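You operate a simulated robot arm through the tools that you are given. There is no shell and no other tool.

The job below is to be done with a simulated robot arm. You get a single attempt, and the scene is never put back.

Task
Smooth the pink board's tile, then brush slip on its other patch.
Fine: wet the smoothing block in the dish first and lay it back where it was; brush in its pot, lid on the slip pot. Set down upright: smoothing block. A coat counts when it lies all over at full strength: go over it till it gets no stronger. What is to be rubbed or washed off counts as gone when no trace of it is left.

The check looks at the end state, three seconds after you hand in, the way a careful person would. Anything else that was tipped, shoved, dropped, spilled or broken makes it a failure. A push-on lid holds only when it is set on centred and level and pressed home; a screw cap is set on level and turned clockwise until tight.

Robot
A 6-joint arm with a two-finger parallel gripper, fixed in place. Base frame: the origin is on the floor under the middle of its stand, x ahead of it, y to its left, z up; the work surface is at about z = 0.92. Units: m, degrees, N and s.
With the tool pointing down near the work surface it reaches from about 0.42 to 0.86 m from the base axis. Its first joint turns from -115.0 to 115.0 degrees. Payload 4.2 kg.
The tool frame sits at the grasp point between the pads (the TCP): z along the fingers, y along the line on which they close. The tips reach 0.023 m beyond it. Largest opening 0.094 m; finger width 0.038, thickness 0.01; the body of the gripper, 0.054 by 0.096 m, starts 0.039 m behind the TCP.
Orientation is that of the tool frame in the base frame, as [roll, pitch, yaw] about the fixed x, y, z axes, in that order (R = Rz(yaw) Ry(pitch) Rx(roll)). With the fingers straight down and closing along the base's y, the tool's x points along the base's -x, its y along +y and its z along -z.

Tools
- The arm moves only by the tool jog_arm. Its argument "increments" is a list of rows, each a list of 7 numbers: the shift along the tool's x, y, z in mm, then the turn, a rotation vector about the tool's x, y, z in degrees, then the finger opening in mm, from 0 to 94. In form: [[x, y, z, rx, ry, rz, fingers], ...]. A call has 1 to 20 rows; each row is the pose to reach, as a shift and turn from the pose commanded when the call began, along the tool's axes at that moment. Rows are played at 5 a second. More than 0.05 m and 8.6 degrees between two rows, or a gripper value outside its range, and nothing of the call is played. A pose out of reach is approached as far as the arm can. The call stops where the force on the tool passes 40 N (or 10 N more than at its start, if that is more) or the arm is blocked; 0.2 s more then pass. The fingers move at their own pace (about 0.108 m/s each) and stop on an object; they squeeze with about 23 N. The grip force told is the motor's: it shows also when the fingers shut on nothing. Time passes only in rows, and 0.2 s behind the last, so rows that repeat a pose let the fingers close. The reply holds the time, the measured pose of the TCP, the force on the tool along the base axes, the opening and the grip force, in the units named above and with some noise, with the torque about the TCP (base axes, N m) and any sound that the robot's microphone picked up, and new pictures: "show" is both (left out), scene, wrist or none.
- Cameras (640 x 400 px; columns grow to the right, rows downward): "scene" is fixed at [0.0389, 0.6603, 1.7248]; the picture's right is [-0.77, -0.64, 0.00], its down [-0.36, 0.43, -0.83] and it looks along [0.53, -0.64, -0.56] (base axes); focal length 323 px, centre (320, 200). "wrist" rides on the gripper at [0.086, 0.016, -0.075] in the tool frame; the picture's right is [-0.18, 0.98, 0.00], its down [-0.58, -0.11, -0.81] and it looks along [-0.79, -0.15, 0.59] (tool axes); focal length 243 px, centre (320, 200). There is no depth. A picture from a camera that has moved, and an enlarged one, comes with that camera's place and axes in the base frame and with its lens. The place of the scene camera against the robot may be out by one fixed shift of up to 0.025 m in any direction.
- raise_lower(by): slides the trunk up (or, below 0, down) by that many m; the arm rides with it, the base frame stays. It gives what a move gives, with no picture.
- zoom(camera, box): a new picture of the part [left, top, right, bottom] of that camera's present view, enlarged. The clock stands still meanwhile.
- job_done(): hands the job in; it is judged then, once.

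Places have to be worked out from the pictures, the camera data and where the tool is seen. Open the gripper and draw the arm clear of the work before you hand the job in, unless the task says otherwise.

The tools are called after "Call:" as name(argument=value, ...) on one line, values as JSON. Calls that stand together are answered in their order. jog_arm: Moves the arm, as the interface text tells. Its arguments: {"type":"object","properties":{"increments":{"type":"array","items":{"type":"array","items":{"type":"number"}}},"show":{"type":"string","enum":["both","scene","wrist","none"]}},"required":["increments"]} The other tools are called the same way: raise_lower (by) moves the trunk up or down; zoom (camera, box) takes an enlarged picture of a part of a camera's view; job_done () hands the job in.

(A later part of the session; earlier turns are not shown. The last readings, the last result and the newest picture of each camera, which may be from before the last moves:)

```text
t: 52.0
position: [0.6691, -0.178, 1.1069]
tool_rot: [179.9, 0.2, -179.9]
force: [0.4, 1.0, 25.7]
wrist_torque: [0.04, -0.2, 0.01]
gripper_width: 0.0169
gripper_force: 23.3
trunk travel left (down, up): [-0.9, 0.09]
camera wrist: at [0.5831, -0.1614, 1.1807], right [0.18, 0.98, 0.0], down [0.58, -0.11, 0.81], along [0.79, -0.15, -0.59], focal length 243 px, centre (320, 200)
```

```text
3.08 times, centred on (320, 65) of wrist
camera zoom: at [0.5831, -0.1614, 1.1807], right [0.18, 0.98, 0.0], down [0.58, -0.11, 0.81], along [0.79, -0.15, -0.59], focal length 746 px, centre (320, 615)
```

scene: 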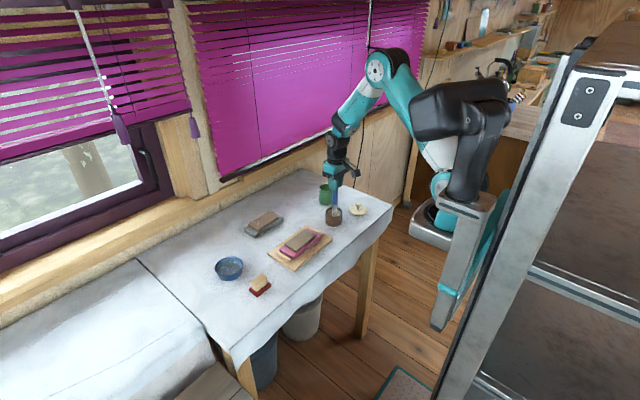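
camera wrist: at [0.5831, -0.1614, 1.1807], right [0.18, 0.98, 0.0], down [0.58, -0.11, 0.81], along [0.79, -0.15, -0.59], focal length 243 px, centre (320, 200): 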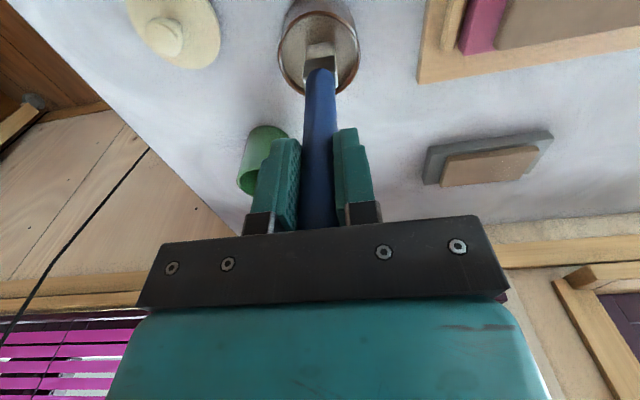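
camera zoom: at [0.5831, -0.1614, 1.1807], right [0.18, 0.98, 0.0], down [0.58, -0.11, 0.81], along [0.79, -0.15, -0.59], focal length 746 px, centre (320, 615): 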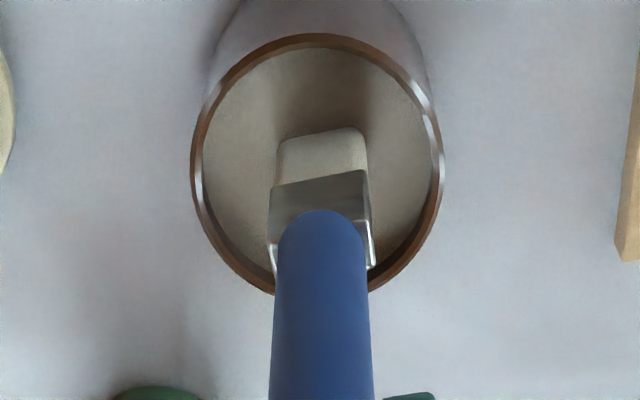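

The slip resists like a solid (25.7 N) and the brush has slid up a few millimetres in the grip, so no more pressing there. I lift out and look at the bristles.

Call:
jog_arm(increments=[[0, 0, -5, 0, 0, 0, 0], [0, 0, -30, 0, 0, 0, 0], [0, 0, -65, 0, 0, 0, 0], [0, 0, -65, 0, 0, 0, 0]])

Call:
zoom(camera="scene", box=[310, 160, 370, 230])

Call:
zoom(camera="wrist", box=[240, 0, 400, 240])

```text
t: 53.0
position: [0.6676, -0.1775, 1.1705]
tool_rot: [180.0, -0.1, 180.0]
force: [0.0, -0.3, -0.1]
wrist_torque: [0.0, 0.02, 0.02]
gripper_width: 0.0168
gripper_force: 23.5
trunk travel left (down, up): [-0.9, 0.09]
camera wrist: at [0.5826, -0.161, 1.2446], right [0.18, 0.98, 0.0], down [0.58, -0.11, 0.81], along [0.79, -0.15, -0.59], focal length 243 px, centre (320, 200)
```

scene: 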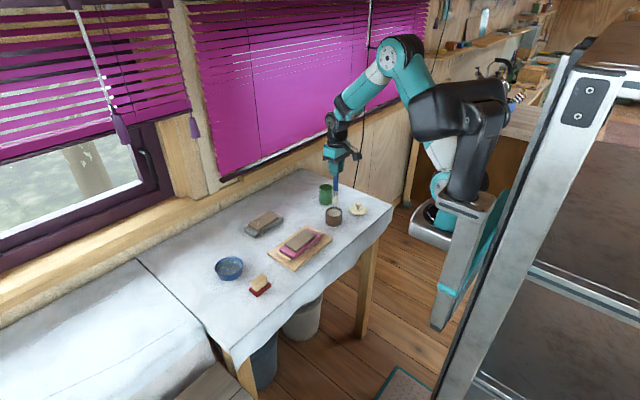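
wrist: 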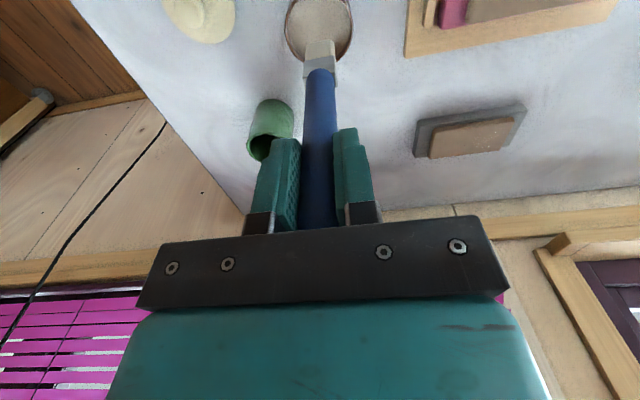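

```text
5.71 times, centred on (340, 195) of scene
camera zoom: at [0.0389, 0.6603, 1.7248], right [-0.77, -0.64, 0.0], down [-0.36, 0.43, -0.83], along [0.53, -0.64, -0.56], focal length 1848 px, centre (206, 229)
```

zoom: 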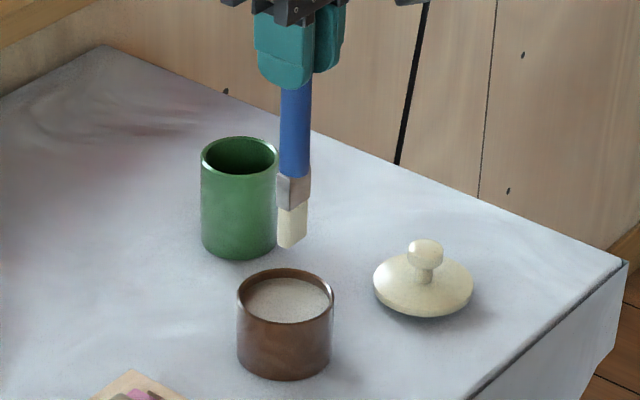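

```text
1.67 times, centred on (320, 120) of wrist
camera zoom: at [0.5826, -0.161, 1.2446], right [0.18, 0.98, 0.0], down [0.58, -0.11, 0.81], along [0.79, -0.15, -0.59], focal length 404 px, centre (320, 333)
```

zoom: 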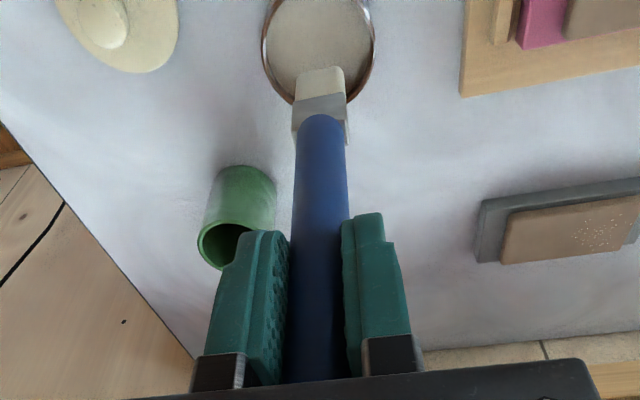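

The brush slid up about 11 mm until it rests against the palm (tip ≈0.149 m below the TCP) and it's still vertical. Now I carry it over the tile's other half, near (0.670, −0.008).

Call:
jog_arm(increments=[[-0.5, 43, 0, 0, 0, 0, 0], [-1, 86, 0, 0, 0, 0, 0], [-1.5, 129, 0, 0, 0, 0, 0], [-2, 170, 0, 0, 0, 0, 0], [-2, 170, 20, 0, 0, 0, 0], [-2, 170, 40, 0, 0, 0, 0], [-2, 170, 40, 0, 0, 0, 0]])

Call:
zoom(camera="scene", box=[270, 200, 340, 265])

Call:
zoom(camera="wrist", box=[220, 0, 420, 130])

```text
t: 54.6
position: [0.6711, -0.0067, 1.1293]
tool_rot: [-180.0, 0.0, 180.0]
force: [-0.5, 0.3, -0.8]
wrist_torque: [0.0, 0.03, -0.04]
gripper_width: 0.0166
gripper_force: 23.4
trunk travel left (down, up): [-0.9, 0.09]
camera wrist: at [0.5846, 0.009, 1.2042], right [0.18, 0.98, 0.0], down [0.58, -0.11, 0.81], along [0.79, -0.15, -0.59], focal length 243 px, centre (320, 200)
```

scene: 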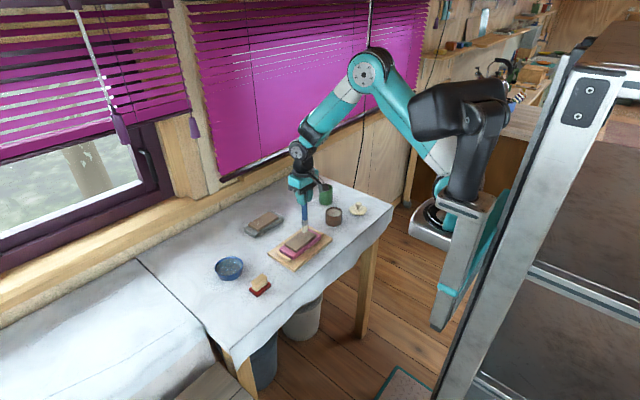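
wrist: 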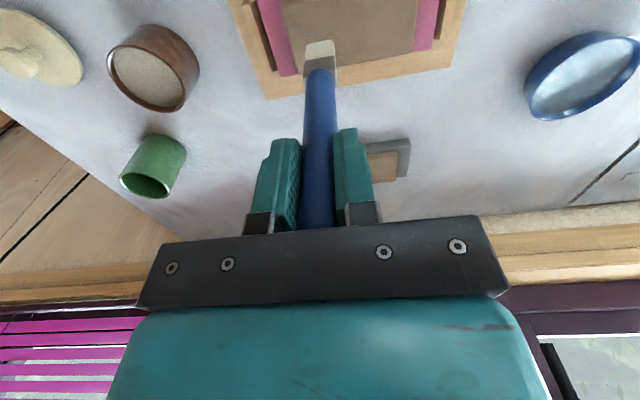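

```text
6.15 times, centred on (305, 232) of scene
camera zoom: at [0.0389, 0.6603, 1.7248], right [-0.77, -0.64, 0.0], down [-0.36, 0.43, -0.83], along [0.53, -0.64, -0.56], focal length 1990 px, centre (412, 0)
```

zoom: 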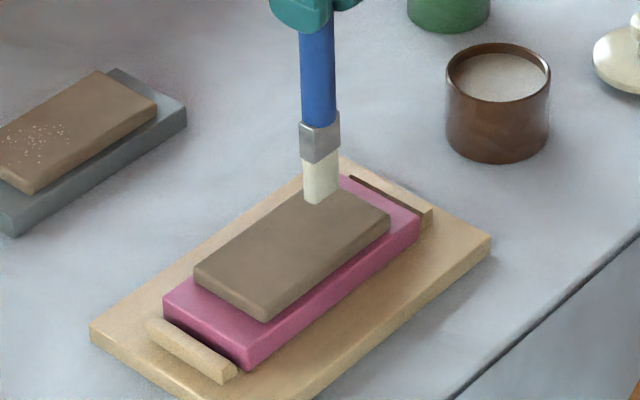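

```text
3.08 times, centred on (320, 65) of wrist
camera zoom: at [0.5846, 0.009, 1.2042], right [0.18, 0.98, 0.0], down [0.58, -0.11, 0.81], along [0.79, -0.15, -0.59], focal length 746 px, centre (320, 615)
```

zoom: 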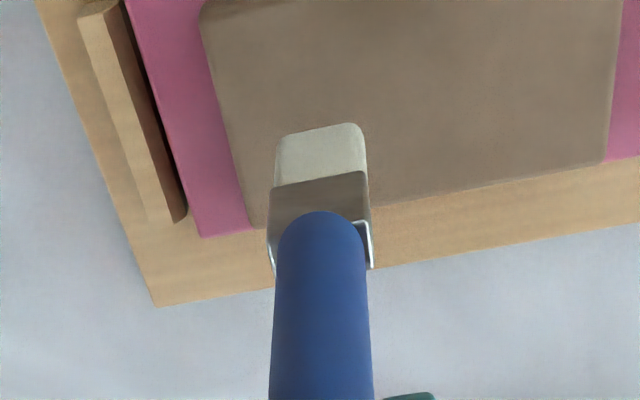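

The loaded (pale) bristles hang just above the tile's other half; the tile spans x 0.641–0.698, y −0.034–0.0745. I start at the patch centre and lower gently to first contact.

Call:
jog_arm(increments=[[0, 0, 6, 0, 0, 0, 0], [0, 0, 10, 0, 0, 0, 0], [0, 0, 13, 0, 0, 0, 0], [0, 0, 13, 0, 0, 0, 0]], show="none")

Call:
zoom(camera="scene", box=[285, 210, 330, 250])

```text
t: 55.6
position: [0.6707, -0.0073, 1.1159]
tool_rot: [-180.0, 0.0, -180.0]
force: [0.2, 0.1, -0.3]
wrist_torque: [0.0, 0.0, 0.01]
gripper_width: 0.0168
gripper_force: 22.6
trunk travel left (down, up): [-0.9, 0.09]
```

```text
10.00 times, centred on (308, 230) of scene
camera zoom: at [0.0389, 0.6603, 1.7248], right [-0.77, -0.64, 0.0], down [-0.36, 0.43, -0.83], along [0.53, -0.64, -0.56], focal length 3233 px, centre (445, -100)
```

zoom: 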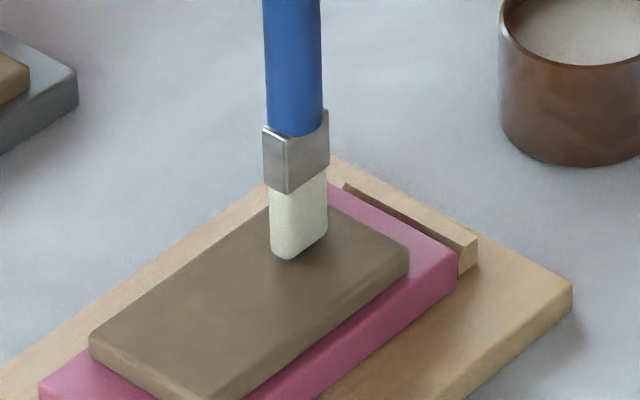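

Almost touching, no force yet. I continue down in 1 mm steps.

Call:
jog_arm(increments=[[0, 0, 1, 0, 0, 0, 0], [0, 0, 2, 0, 0, 0, 0], [0, 0, 2, 0, 0, 0, 0]], show="none")

```text
t: 56.4
position: [0.6709, -0.0069, 1.1146]
tool_rot: [-180.0, 0.1, 180.0]
force: [0.1, 0.4, 2.4]
wrist_torque: [0.04, 0.02, -0.03]
gripper_width: 0.0165
gripper_force: 23.0
trunk travel left (down, up): [-0.9, 0.09]
```

Light contact at 2.4 N. I make a first stroke along y (±12 mm) and look at what it leaves.

Call:
jog_arm(increments=[[0, -6, 0.1, 0, 0, 0, 0], [0, -12, 0.1, 0, 0, 0, 0], [0, -6, 0.1, 0, 0, 0, 0], [0, 0, 0.1, 0, 0, 0, 0], [0, 6, 0.1, 0, 0, 0, 0], [0, 11, 0.1, 0, 0, 0, 0], [0, 6, 0.1, 0, 0, 0, 0], [0, 0, 0.1, 0, 0, 0, 0]])

Call:
zoom(camera="scene", box=[285, 210, 330, 250])

Call:
zoom(camera="wrist", box=[220, 0, 420, 130])

```text
t: 58.2
position: [0.6715, -0.0081, 1.1138]
tool_rot: [-180.0, 0.0, -179.9]
force: [0.3, 1.1, 5.2]
wrist_torque: [0.25, -0.02, 0.03]
gripper_width: 0.0166
gripper_force: 22.9
trunk travel left (down, up): [-0.9, 0.09]
camera wrist: at [0.5848, 0.0087, 1.1893], right [0.18, 0.98, 0.0], down [0.58, -0.11, 0.81], along [0.79, -0.15, -0.59], focal length 243 px, centre (320, 200)
```

scene: 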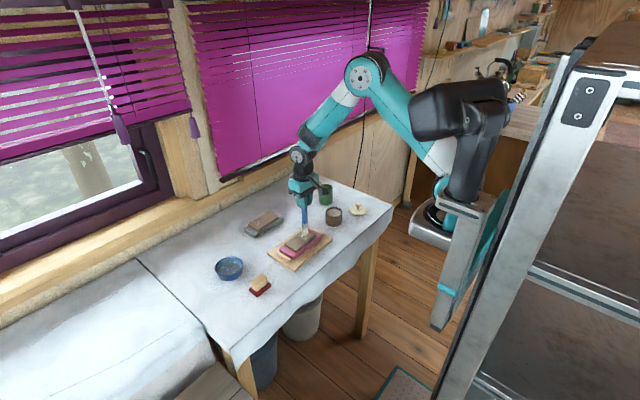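
wrist: 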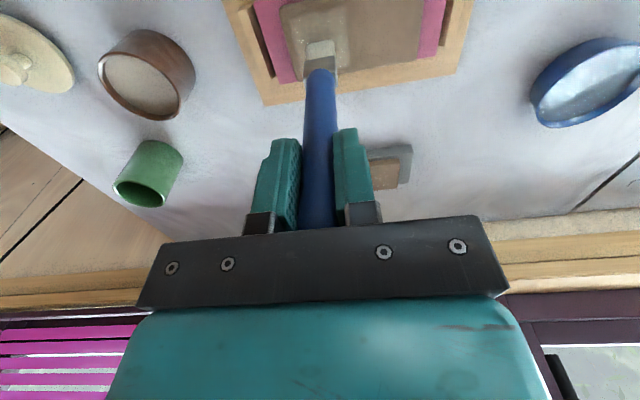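

```text
10.00 times, centred on (308, 230) of scene
camera zoom: at [0.0389, 0.6603, 1.7248], right [-0.77, -0.64, 0.0], down [-0.36, 0.43, -0.83], along [0.53, -0.64, -0.56], focal length 3233 px, centre (445, -100)
```

zoom: 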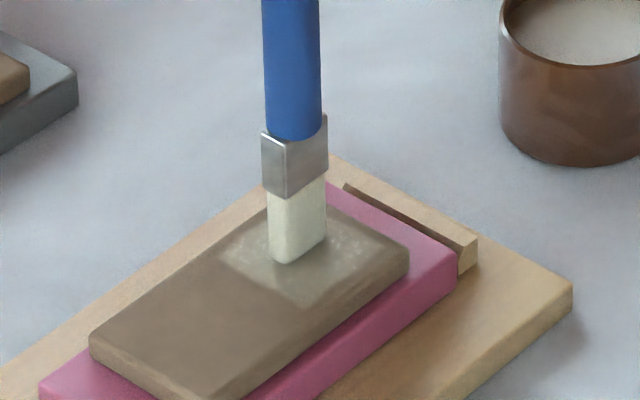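

```text
3.08 times, centred on (320, 65) of wrist
camera zoom: at [0.5848, 0.0087, 1.1893], right [0.18, 0.98, 0.0], down [0.58, -0.11, 0.81], along [0.79, -0.15, -0.59], focal length 746 px, centre (320, 615)
```

zoom: 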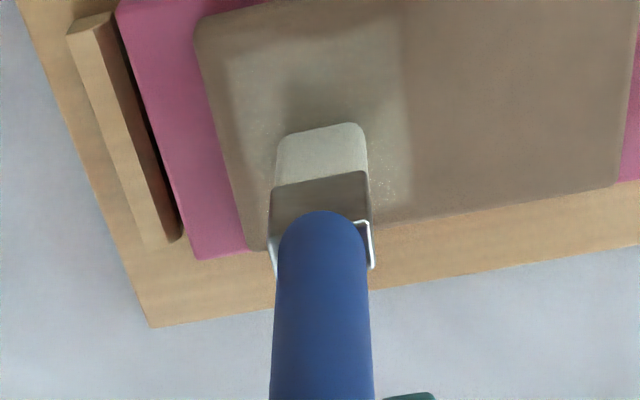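

A faint coat is forming on a square patch at x 0.648–0.694, y −0.028–0.017. I brush systematic lanes over its −x half with the same light pressure.

Call:
jog_arm(increments=[[0, -5, 0, 0, 0, 0, 0], [0, -10, 0, 0, 0, 0, 0], [0, 1, 0, 0, 0, 0, 0], [0, 12, 0, 0, 0, 0, 0], [9, 12, 0, 0, 0, 0, 0], [9, 1, 0, 0, 0, 0, 0], [9, -10, 0, 0, 0, 0, 0], [18, -10, 0, 0, 0, 0, 0], [18, 1, 0, 0, 0, 0, 0], [18, 12, 0, 0, 0, 0, 0], [18, 1, 0, 0, 0, 0, 0], [18, -10, 0, 0, 0, 0, 0], [9, -10, 0, 0, 0, 0, 0], [9, 1, 0, 0, 0, 0, 0], [9, 12, 0, 0, 0, 0, 0], [0, 12, 0, 0, 0, 0, 0], [0, 1, 0, 0, 0, 0, 0], [0, -10, 0, 0, 0, 0, 0], [0, 1, 0, 0, 0, 0, 0]])

Call:
zoom(camera="scene", box=[285, 210, 330, 250])

Call:
zoom(camera="wrist", box=[220, 0, 420, 130])

```text
t: 62.2
position: [0.6702, -0.0071, 1.1153]
tool_rot: [-179.9, 0.0, -180.0]
force: [0.1, -1.3, 7.3]
wrist_torque: [-0.22, -0.01, 0.01]
gripper_width: 0.0166
gripper_force: 23.1
trunk travel left (down, up): [-0.9, 0.09]
camera wrist: at [0.5852, 0.0087, 1.1892], right [0.18, 0.98, 0.0], down [0.58, -0.11, 0.81], along [0.79, -0.15, -0.59], focal length 243 px, centre (320, 200)
```

scene: 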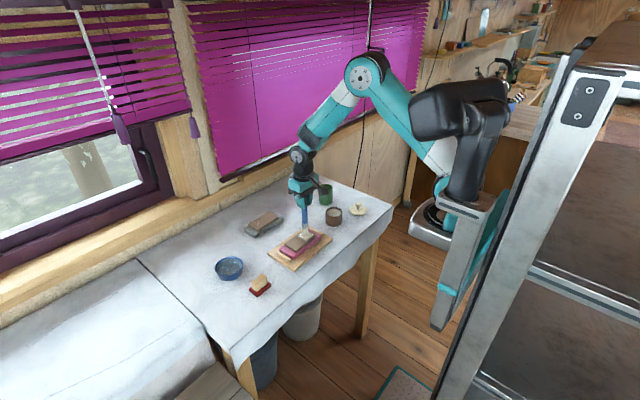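
wrist: 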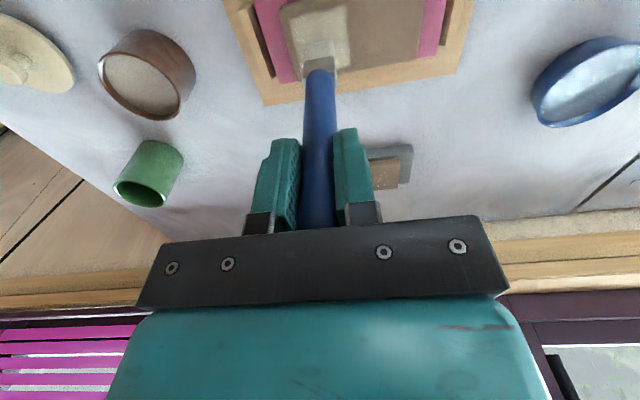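

```text
10.00 times, centred on (308, 230) of scene
camera zoom: at [0.0389, 0.6603, 1.7248], right [-0.77, -0.64, 0.0], down [-0.36, 0.43, -0.83], along [0.53, -0.64, -0.56], focal length 3233 px, centre (445, -100)
```

zoom: 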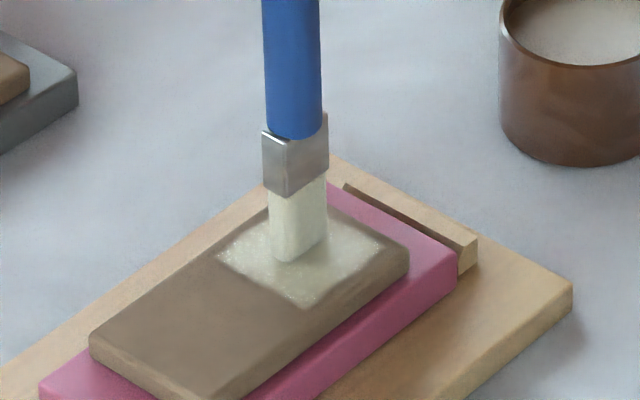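

```text
3.08 times, centred on (320, 65) of wrist
camera zoom: at [0.5852, 0.0087, 1.1892], right [0.18, 0.98, 0.0], down [0.58, -0.11, 0.81], along [0.79, -0.15, -0.59], focal length 746 px, centre (320, 615)
```

zoom: 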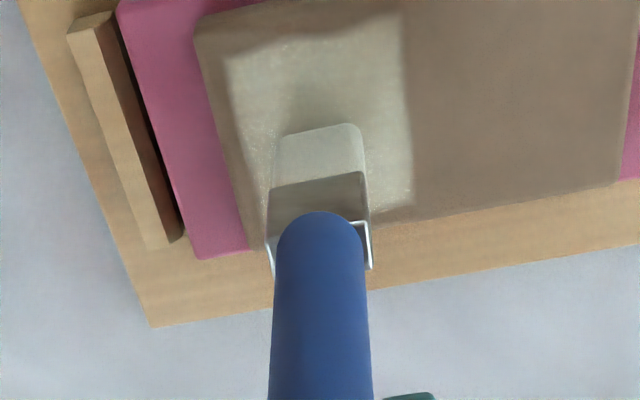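

The coat is getting stronger. Now the +x half with the same lanes.

Call:
jog_arm(increments=[[0, 12, 0, 0, 0, 0, 0], [-9, 12, 0, 0, 0, 0, 0], [-9, 1, 0, 0, 0, 0, 0], [-9, -10, 0, 0, 0, 0, 0], [-17, -10, 0, 0, 0, 0, 0], [-17, 1, 0, 0, 0, 0, 0], [-17, 12, 0, 0, 0, 0, 0], [-17, 1, 0, 0, 0, 0, 0], [-17, -10, 0, 0, 0, 0, 0], [-9, -10, 0, 0, 0, 0, 0], [-9, 1, 0, 0, 0, 0, 0], [-9, 12, 0, 0, 0, 0, 0], [0, 12, 0, 0, 0, 0, 0], [0, 1, 0, 0, 0, 0, 0], [0, -10, 0, 0, 0, 0, 0], [0, 1, 0, 0, 0, 0, 0]])

Call:
zoom(camera="scene", box=[285, 210, 330, 250])

Call:
zoom(camera="wrist", box=[220, 0, 420, 130])

```text
t: 65.6
position: [0.6707, -0.0069, 1.1144]
tool_rot: [179.9, 0.0, -180.0]
force: [-0.5, -1.0, 3.2]
wrist_torque: [-0.1, 0.02, -0.01]
gripper_width: 0.0166
gripper_force: 23.0
trunk travel left (down, up): [-0.9, 0.09]
camera wrist: at [0.5848, 0.0099, 1.1893], right [0.18, 0.98, 0.0], down [0.58, -0.11, 0.81], along [0.79, -0.15, -0.59], focal length 243 px, centre (320, 200)
```

scene: 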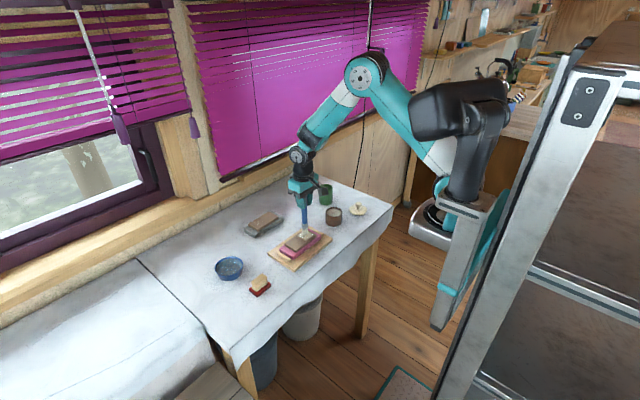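
wrist: 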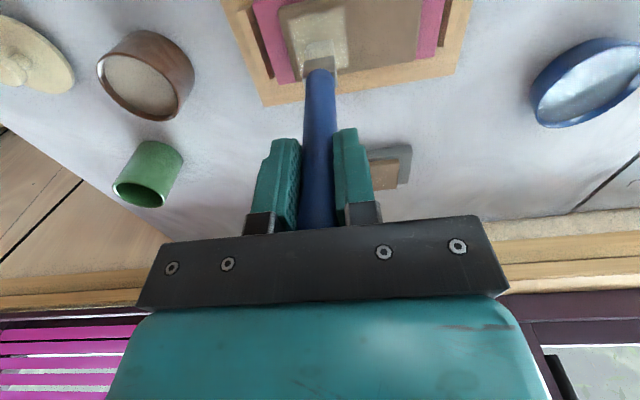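

```text
10.00 times, centred on (308, 230) of scene
camera zoom: at [0.0389, 0.6603, 1.7248], right [-0.77, -0.64, 0.0], down [-0.36, 0.43, -0.83], along [0.53, -0.64, -0.56], focal length 3233 px, centre (445, -100)
```

zoom: 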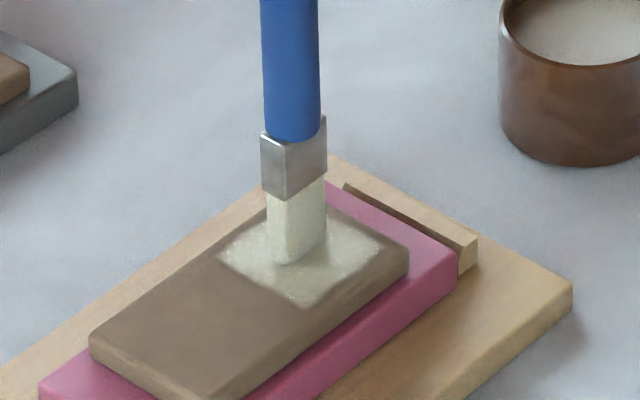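

```text
3.08 times, centred on (320, 65) of wrist
camera zoom: at [0.5848, 0.0099, 1.1893], right [0.18, 0.98, 0.0], down [0.58, -0.11, 0.81], along [0.79, -0.15, -0.59], focal length 746 px, centre (320, 615)
```

zoom: 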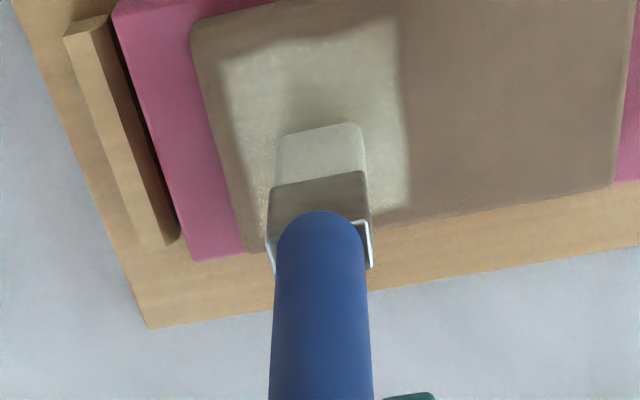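

Let me lift off and go toward the slip pot, so I can inspect the whole patch unobstructed.

Call:
jog_arm(increments=[[0, 0, -20, 0, 0, 0, 0], [0, 0, -56, 0, 0, 0, 0], [1, -45, -56, 0, 0, 0, 0], [1, -90, -56, 0, 0, 0, 0], [1, -135, -56, 0, 0, 0, 0], [1, -171, -56, 0, 0, 0, 0], [1, -171, -56, 0, 0, 0, 0]])

Call:
zoom(camera="scene", box=[285, 210, 330, 250])

Call:
zoom(camera="scene", box=[310, 160, 370, 230])

```text
t: 67.2
position: [0.67, -0.1769, 1.171]
tool_rot: [-180.0, 0.0, -179.9]
force: [0.4, 0.9, -0.6]
wrist_torque: [-0.03, 0.0, -0.04]
gripper_width: 0.0168
gripper_force: 22.9
trunk travel left (down, up): [-0.9, 0.09]
camera wrist: at [0.5844, -0.161, 1.2459], right [0.18, 0.98, 0.0], down [0.58, -0.11, 0.81], along [0.79, -0.15, -0.59], focal length 243 px, centre (320, 200)
```

scene: 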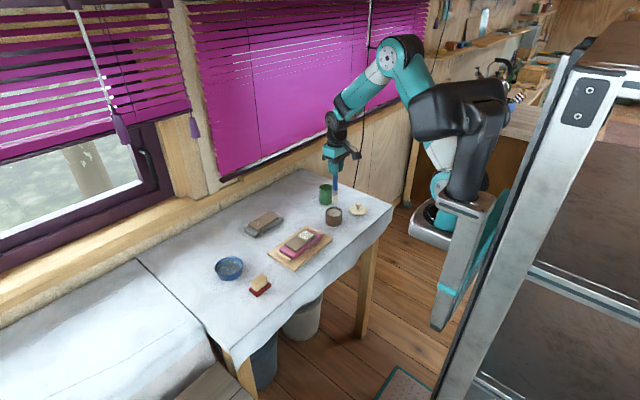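
wrist: 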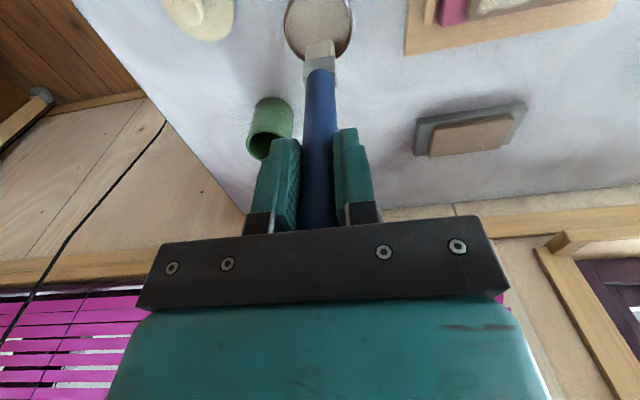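

```text
10.00 times, centred on (308, 230) of scene
camera zoom: at [0.0389, 0.6603, 1.7248], right [-0.77, -0.64, 0.0], down [-0.36, 0.43, -0.83], along [0.53, -0.64, -0.56], focal length 3233 px, centre (445, -100)
```

zoom: 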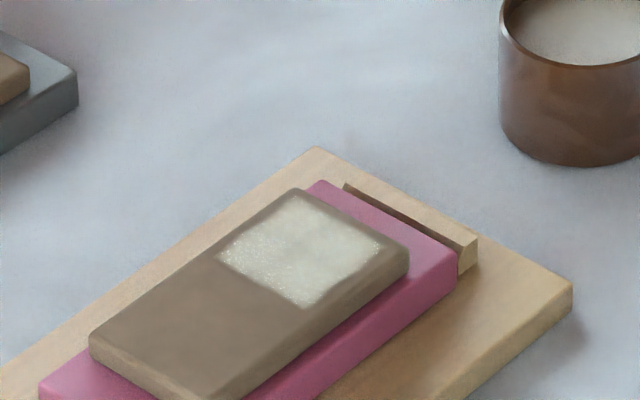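

```text
5.71 times, centred on (340, 195) of scene
camera zoom: at [0.0389, 0.6603, 1.7248], right [-0.77, -0.64, 0.0], down [-0.36, 0.43, -0.83], along [0.53, -0.64, -0.56], focal length 1848 px, centre (206, 229)
```

zoom: 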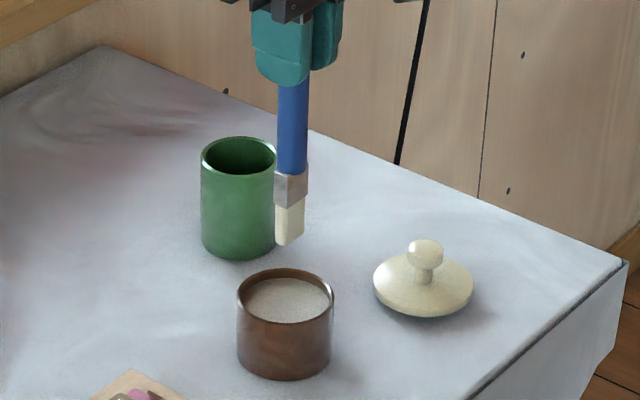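

A square coat lies on the patch, but its edges toward −x/+y look a bit grainy. I re-dip the brush lightly and go over it again.

Call:
zoom(camera="scene", box=[296, 224, 324, 244])

Call:
jog_arm(increments=[[0, 0, 30, 0, 0, 0, 0], [0, 0, 52, 0, 0, 0, 0], [0, 0, 60, 0, 0, 0, 0], [0, 0, 63, 0, 0, 0, 0], [0, 0, 63, 0, 0, 0, 0]], show="none")

```text
16.00 times, centred on (310, 234) of scene
camera zoom: at [0.0389, 0.6603, 1.7248], right [-0.77, -0.64, 0.0], down [-0.36, 0.43, -0.83], along [0.53, -0.64, -0.56], focal length 5173 px, centre (480, -344)
```

zoom: 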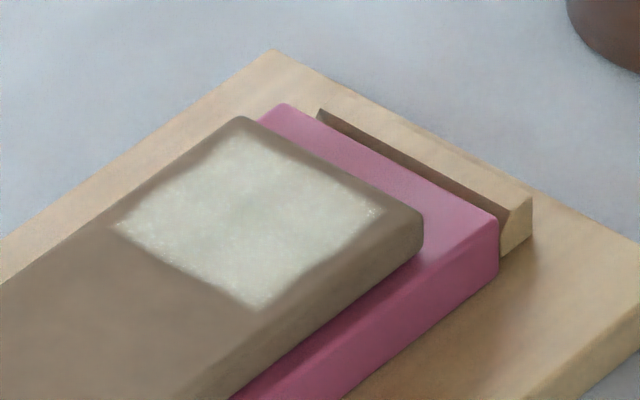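

```text
t: 68.4
position: [0.6714, -0.1774, 1.1074]
tool_rot: [180.0, 0.0, 179.9]
force: [0.7, 0.6, 0.1]
wrist_torque: [0.02, -0.01, 0.0]
gripper_width: 0.0168
gripper_force: 23.0
trunk travel left (down, up): [-0.9, 0.09]
```

No contact yet; 1–2 mm lower into the slip.

Call:
jog_arm(increments=[[0, 0, 1, 0, 0, 0, 0], [0, 0, 1.8, 0, 0, 0, 0], [0, 0, 1.8, 0, 0, 0, 0]], show="none")

Call:
zoom(camera="wrist", box=[220, 0, 420, 130])

```text
t: 69.2
position: [0.671, -0.1759, 1.1064]
tool_rot: [-180.0, 0.1, -180.0]
force: [-0.2, 1.1, 9.1]
wrist_torque: [0.03, 0.1, 0.01]
gripper_width: 0.0167
gripper_force: 23.1
trunk travel left (down, up): [-0.9, 0.09]
```

```text
3.08 times, centred on (320, 65) of wrist
camera zoom: at [0.5839, -0.1605, 1.1812], right [0.18, 0.98, 0.0], down [0.58, -0.11, 0.81], along [0.79, -0.15, -0.59], focal length 746 px, centre (320, 615)
```

zoom: 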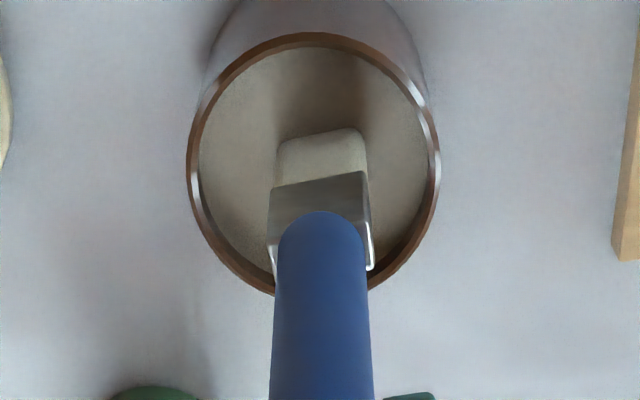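

9 N of contact: the bristles are reloaded. I lift and carry the brush back over the patch to just touching.

Call:
jog_arm(increments=[[0, 0, -30, 0, 0, 0, 0], [0, 0, -65, 0, 0, 0, 0], [-0.3, 43, -65, 0, 0, 0, 0], [-0.6, 86, -65, 0, 0, 0, 0], [-0.9, 129, -65, 0, 0, 0, 0], [-1, 171, -65, 0, 0, 0, 0], [-1, 172, -30, 0, 0, 0, 0], [-1, 172, -14, 0, 0, 0, 0], [-1, 172, -9.5, 0, 0, 0, 0], [-1, 172, -8.6, 0, 0, 0, 0], [-1, 172, -8.6, 0, 0, 0, 0]], show="none")

```text
t: 71.6
position: [0.6707, -0.0043, 1.1139]
tool_rot: [-180.0, -0.1, -180.0]
force: [0.2, 0.9, 2.7]
wrist_torque: [0.03, 0.0, 0.03]
gripper_width: 0.0168
gripper_force: 23.5
trunk travel left (down, up): [-0.9, 0.09]
```

Touching at 2.7 N. I brush closely spaced lanes from the −x edge to the +x edge of the patch.

Call:
jog_arm(increments=[[18, -12, 0.2, 0, 0, 0, 0], [18, 0, 0.2, 0, 0, 0, 0], [18, 12, 0.2, 0, 0, 0, 0], [12, 12, 0.2, 0, 0, 0, 0], [12, 0, 0.2, 0, 0, 0, 0], [12, -12, 0.2, 0, 0, 0, 0], [6, -12, 0.2, 0, 0, 0, 0], [6, 0, 0.2, 0, 0, 0, 0], [6, 12, 0.2, 0, 0, 0, 0], [0, 12, 0.2, 0, 0, 0, 0], [0, 0, 0.2, 0, 0, 0, 0], [0, -12, 0.2, 0, 0, 0, 0], [-6, -12, 0.2, 0, 0, 0, 0], [-6, 0, 0.2, 0, 0, 0, 0], [-6, 12, 0.2, 0, 0, 0, 0], [-12, 12, 0.2, 0, 0, 0, 0], [-12, 0, 0.2, 0, 0, 0, 0], [-12, -12, 0.2, 0, 0, 0, 0], [-17, -12, 0.2, 0, 0, 0, 0], [-17, 0, 0.2, 0, 0, 0, 0]], show="none")

Call:
zoom(camera="scene", box=[296, 224, 324, 244])

```text
t: 75.8
position: [0.6887, -0.0054, 1.1138]
tool_rot: [179.9, 0.0, 179.8]
force: [0.5, -1.8, 9.5]
wrist_torque: [-0.3, -0.15, -0.02]
gripper_width: 0.0169
gripper_force: 23.2
trunk travel left (down, up): [-0.9, 0.09]
```

```text
16.00 times, centred on (310, 234) of scene
camera zoom: at [0.0389, 0.6603, 1.7248], right [-0.77, -0.64, 0.0], down [-0.36, 0.43, -0.83], along [0.53, -0.64, -0.56], focal length 5173 px, centre (480, -344)
```

zoom: 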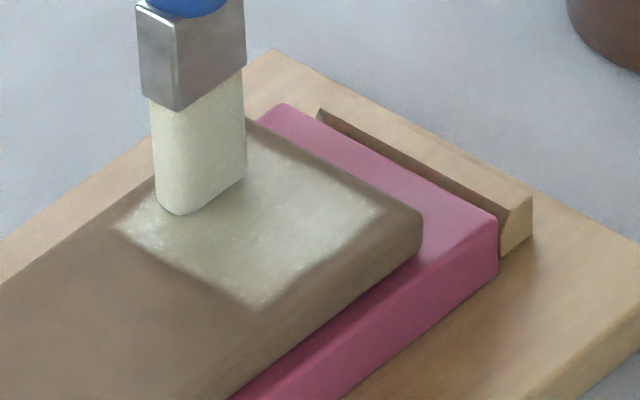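

Good even strokes at about 9 N. I go back over the patch the other way.

Call:
jog_arm(increments=[[0, 12, -0.1, 0, 0, 0, 0], [0, 0, -0.1, 0, 0, 0, 0], [0, -12, -0.1, 0, 0, 0, 0], [6, -12, -0.1, 0, 0, 0, 0], [6, 0, -0.1, 0, 0, 0, 0], [6, 12, -0.1, 0, 0, 0, 0], [12, 12, -0.1, 0, 0, 0, 0], [12, 0, -0.1, 0, 0, 0, 0], [12, -12, -0.1, 0, 0, 0, 0], [17, -12, -0.1, 0, 0, 0, 0], [17, 0, -0.1, 0, 0, 0, 0], [17, 12, -0.1, 0, 0, 0, 0], [23, 12, -0.1, 0, 0, 0, 0], [23, 0, -0.1, 0, 0, 0, 0], [23, -12, -0.1, 0, 0, 0, 0], [29, -12, -0.1, 0, 0, 0, 0], [29, 0, -0.1, 0, 0, 0, 0], [29, 12, -0.1, 0, 0, 0, 0], [35, 12, -0.1, 0, 0, 0, 0], [35, 0, -0.1, 0, 0, 0, 0]], show="none")

Call:
jog_arm(increments=[[0, -12, 0, 0, 0, 0, 0], [0, 0, 0, 0, 0, 0, 0], [0, 12, 0, 0, 0, 0, 0], [-9, 12, 0, 0, 0, 0, 0], [-18, 12, 0, 0, 0, 0, 0], [-27, 12, 0, 0, 0, 0, 0], [-35, 12, 0, 0, 0, 0, 0], [-35, 0, 0, 0, 0, 0, 0], [-35, -12, 0, 0, 0, 0, 0], [-27, -12, 0, 0, 0, 0, 0], [-18, -12, 0, 0, 0, 0, 0], [-9, -12, 0, 0, 0, 0, 0], [0, -12, 0, 0, 0, 0, 0], [-9, 0, 0, 0, 0, 0, 0], [-18, 0, 0, 0, 0, 0, 0]], show="none")

Call:
zoom(camera="scene", box=[296, 224, 324, 244])

```text
t: 80.0
position: [0.6521, -0.0035, 1.1155]
tool_rot: [179.9, 0.0, -179.9]
force: [0.0, 4.8, 12.3]
wrist_torque: [0.5, 0.04, 0.02]
gripper_width: 0.0167
gripper_force: 22.7
trunk travel left (down, up): [-0.9, 0.09]
```

```text
t: 83.2
position: [0.6706, -0.0052, 1.1144]
tool_rot: [180.0, -0.1, -179.8]
force: [-5.5, -0.3, 12.6]
wrist_torque: [-0.09, 0.73, 0.01]
gripper_width: 0.0171
gripper_force: 23.4
trunk travel left (down, up): [-0.9, 0.09]
```

```text
16.00 times, centred on (310, 234) of scene
camera zoom: at [0.0389, 0.6603, 1.7248], right [-0.77, -0.64, 0.0], down [-0.36, 0.43, -0.83], along [0.53, -0.64, -0.56], focal length 5173 px, centre (480, -344)
```

zoom: 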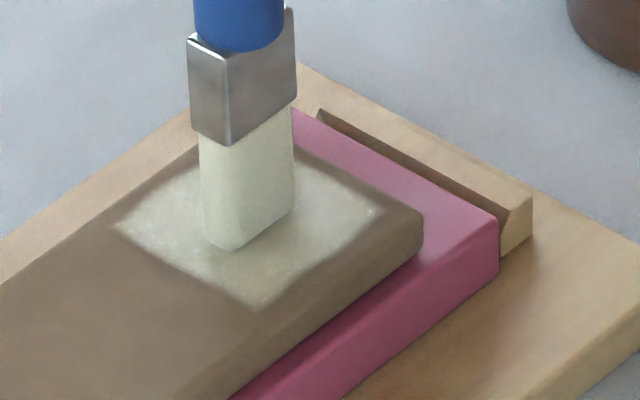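

Now I lift off and move aside to inspect the coat.

Call:
jog_arm(increments=[[0, 0, -20, 0, 0, 0, 0], [0, 0, -56, 0, 0, 0, 0], [1, -45, -56, 0, 0, 0, 0], [1, -90, -56, 0, 0, 0, 0], [1, -135, -56, 0, 0, 0, 0], [1, -171, -56, 0, 0, 0, 0], [1, -171, -56, 0, 0, 0, 0]])

Call:
zoom(camera="scene", box=[296, 224, 324, 244])

Call:
zoom(camera="wrist", box=[230, 0, 410, 240])

```text
t: 84.8
position: [0.669, -0.1764, 1.1709]
tool_rot: [179.9, -0.1, 180.0]
force: [-0.3, -0.4, -0.2]
wrist_torque: [0.04, 0.01, 0.02]
gripper_width: 0.0168
gripper_force: 23.2
trunk travel left (down, up): [-0.9, 0.09]
camera wrist: at [0.5841, -0.1601, 1.2453], right [0.18, 0.98, 0.0], down [0.58, -0.11, 0.81], along [0.79, -0.15, -0.59], focal length 243 px, centre (320, 200)
```

scene: 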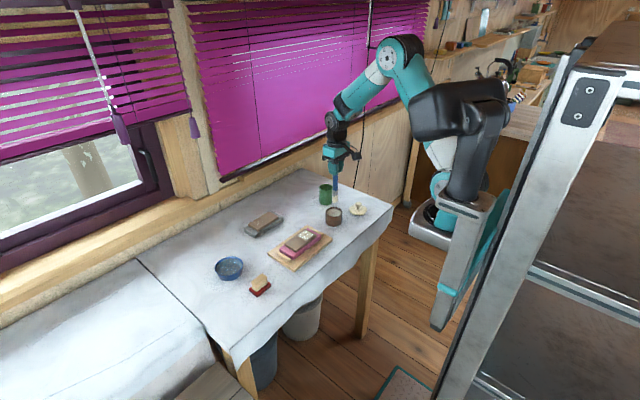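
wrist: 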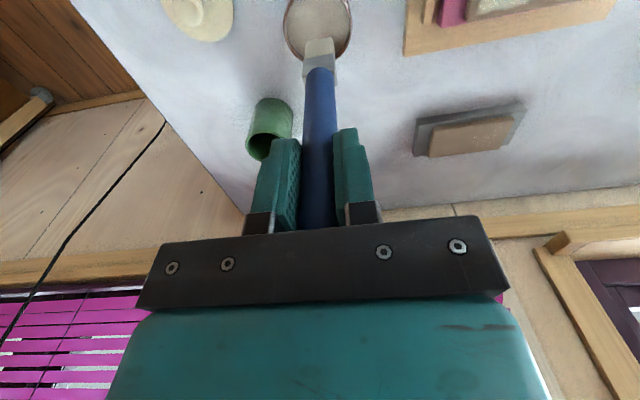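

```text
16.00 times, centred on (310, 234) of scene
camera zoom: at [0.0389, 0.6603, 1.7248], right [-0.77, -0.64, 0.0], down [-0.36, 0.43, -0.83], along [0.53, -0.64, -0.56], focal length 5173 px, centre (480, -344)
```

zoom: 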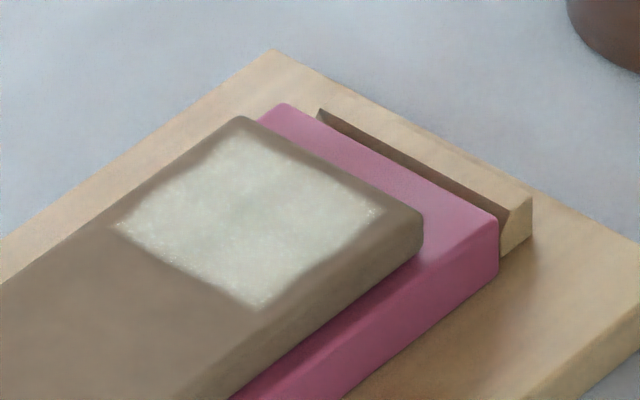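

```text
1.67 times, centred on (320, 120) of wrist
camera zoom: at [0.5841, -0.1601, 1.2453], right [0.18, 0.98, 0.0], down [0.58, -0.11, 0.81], along [0.79, -0.15, -0.59], focal length 404 px, centre (320, 333)
```

zoom: 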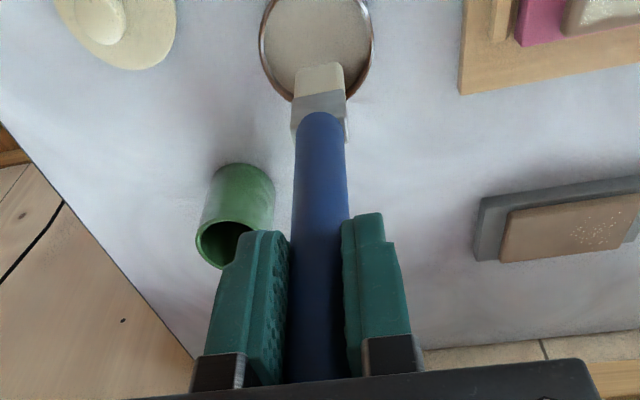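

The coat looks unchanged from the first round, which suggests it's near full. I inspect it closely with the wrist camera from a spot beside it.

Call:
jog_arm(increments=[[11, 40, -10, 0, 0, 0, 0], [22, 80, -20, 0, 0, 0, 0], [33, 120, -30, 0, 0, 0, 0], [44, 160, -30, 0, 0, 0, 0], [55, 200, -30, 0, 0, 0, 0], [65, 240, -30, 0, 0, 0, 0], [65, 240, -30, 0, 0, 0, 0]], show="wrist")

Call:
zoom(camera="wrist", box=[200, 0, 360, 110])

```text
t: 86.4
position: [0.6055, 0.0649, 1.2]
tool_rot: [180.0, 0.0, 180.0]
force: [0.0, 0.2, -0.2]
wrist_torque: [-0.02, 0.0, 0.02]
gripper_width: 0.0168
gripper_force: 23.4
trunk travel left (down, up): [-0.9, 0.09]
camera wrist: at [0.519, 0.08, 1.2758], right [0.18, 0.98, 0.0], down [0.58, -0.11, 0.81], along [0.79, -0.15, -0.59], focal length 243 px, centre (320, 200)
```

wrist: 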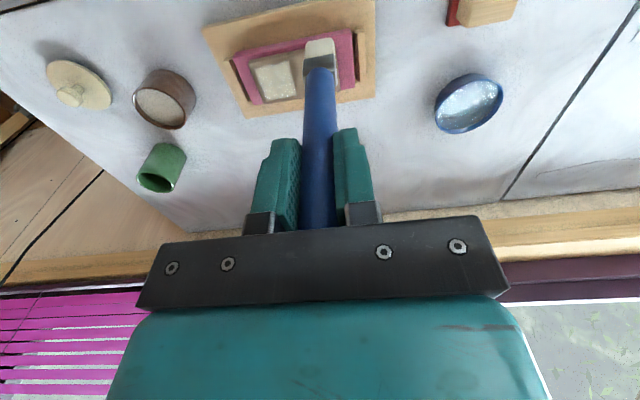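

```text
3.64 times, centred on (280, 55) of wrist
camera zoom: at [0.519, 0.08, 1.2758], right [0.18, 0.98, 0.0], down [0.58, -0.11, 0.81], along [0.79, -0.15, -0.59], focal length 882 px, centre (466, 727)
```

zoom: 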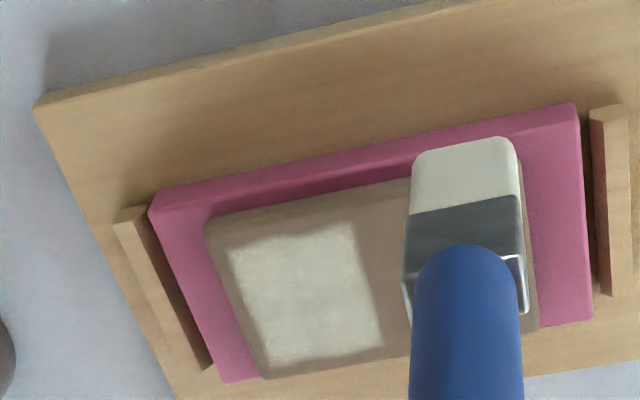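

The coat looks even; I enlarge further on the patch.

Call:
zoom(camera="wrist", box=[245, 48, 310, 108])

Call:
zoom(camera="scene", box=[300, 225, 320, 242])

```text
6.67 times, centred on (278, 78) of wrist
camera zoom: at [0.519, 0.08, 1.2758], right [0.18, 0.98, 0.0], down [0.58, -0.11, 0.81], along [0.79, -0.15, -0.59], focal length 1618 px, centre (603, 1013)
```

zoom: 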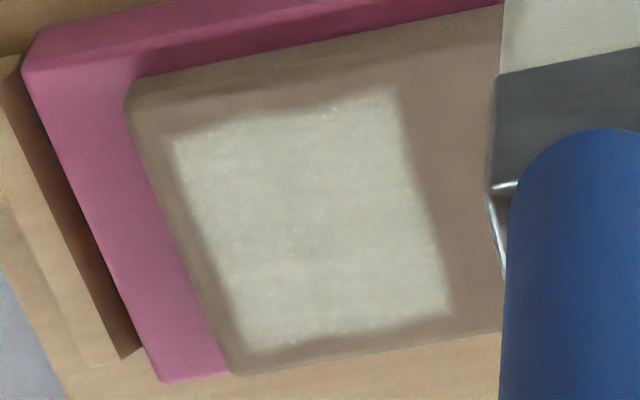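

```text
16.00 times, centred on (310, 234) of scene
camera zoom: at [0.0389, 0.6603, 1.7248], right [-0.77, -0.64, 0.0], down [-0.36, 0.43, -0.83], along [0.53, -0.64, -0.56], focal length 5173 px, centre (480, -336)
```

zoom: 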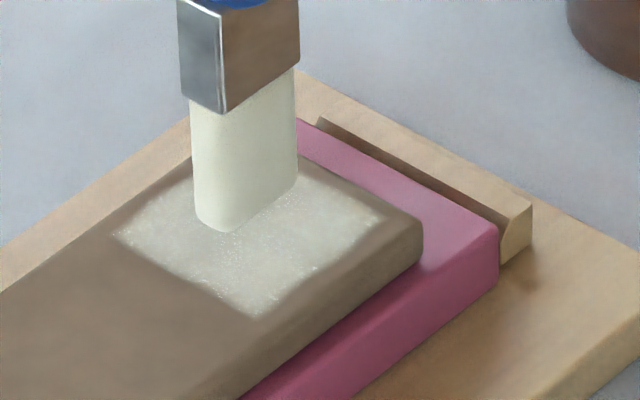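

The patch is uniformly coated and the second loaded pass made it no stronger, so it's at full strength. Now I take the brush back to above its green pot at (0.789, −0.2705), tip well above the rim.

Call:
jog_arm(increments=[[-20, -37, 0, 0, 0, 0, 0], [-41, -74, 0, 0, 0, 0, 0], [-61, -112, 0, 0, 0, 0, 0], [-82, -149, 0, 0, 0, 0, 0], [-102, -186, 0, 0, 0, 0, 0], [-122, -223, 0, 0, 0, 0, 0], [-143, -261, 0, 0, 0, 0, 0], [-163, -298, 0, 0, 0, 0, 0], [-183.5, -335.5, 0, 0, 0, 0, 0], [-183.5, -335.5, 0, 0, 0, 0, 0]])

Call:
zoom(camera="wrist", box=[230, 0, 410, 130])

Call:
zoom(camera="scene", box=[295, 130, 365, 215])

Call:
zoom(camera="scene", box=[296, 224, 324, 244])

```text
t: 88.6
position: [0.7891, -0.2711, 1.2004]
tool_rot: [180.0, 0.1, 180.0]
force: [0.1, 0.1, 0.7]
wrist_torque: [-0.02, 0.0, -0.03]
gripper_width: 0.0169
gripper_force: 22.3
trunk travel left (down, up): [-0.9, 0.09]
camera wrist: at [0.7026, -0.2559, 1.2751], right [0.18, 0.98, 0.0], down [0.58, -0.11, 0.81], along [0.79, -0.15, -0.59], focal length 243 px, centre (320, 200)
```

scene: 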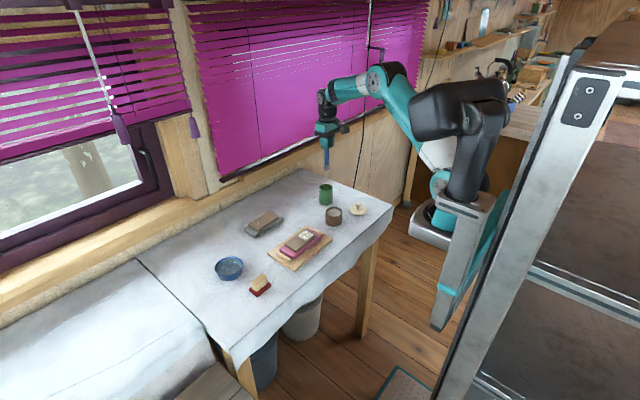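
wrist: 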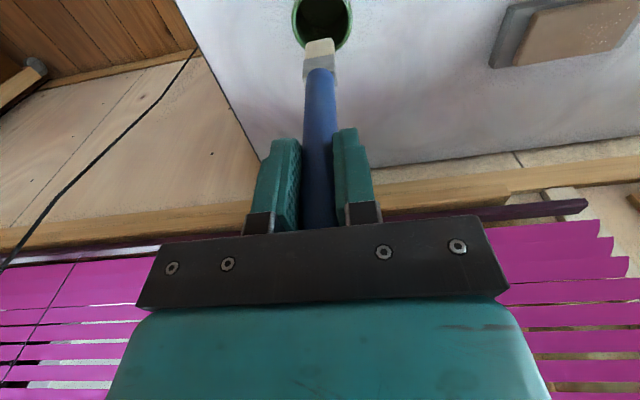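

```text
3.08 times, centred on (320, 65) of wrist
camera zoom: at [0.7026, -0.2559, 1.2751], right [0.18, 0.98, 0.0], down [0.58, -0.11, 0.81], along [0.79, -0.15, -0.59], focal length 746 px, centre (320, 615)
```

zoom: 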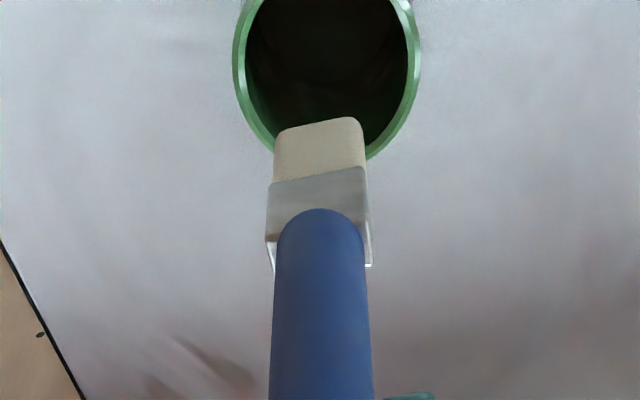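

```text
4.71 times, centred on (330, 172) of scene
camera zoom: at [0.0389, 0.6603, 1.7248], right [-0.77, -0.64, 0.0], down [-0.36, 0.43, -0.83], along [0.53, -0.64, -0.56], focal length 1522 px, centre (273, 329)
```

zoom: 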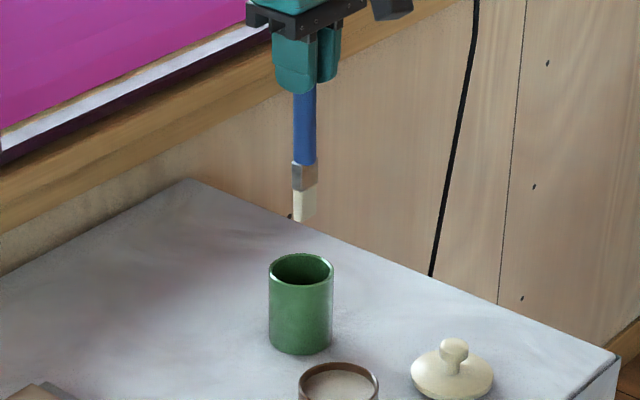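

```text
16.00 times, centred on (310, 234) of scene
camera zoom: at [0.0389, 0.6603, 1.7248], right [-0.77, -0.64, 0.0], down [-0.36, 0.43, -0.83], along [0.53, -0.64, -0.56], focal length 5173 px, centre (480, -344)
```

zoom: 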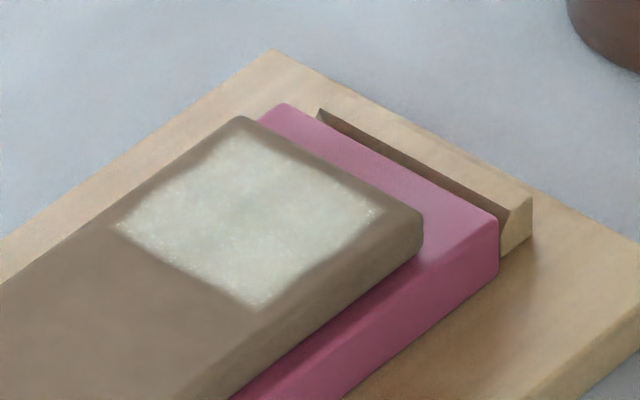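

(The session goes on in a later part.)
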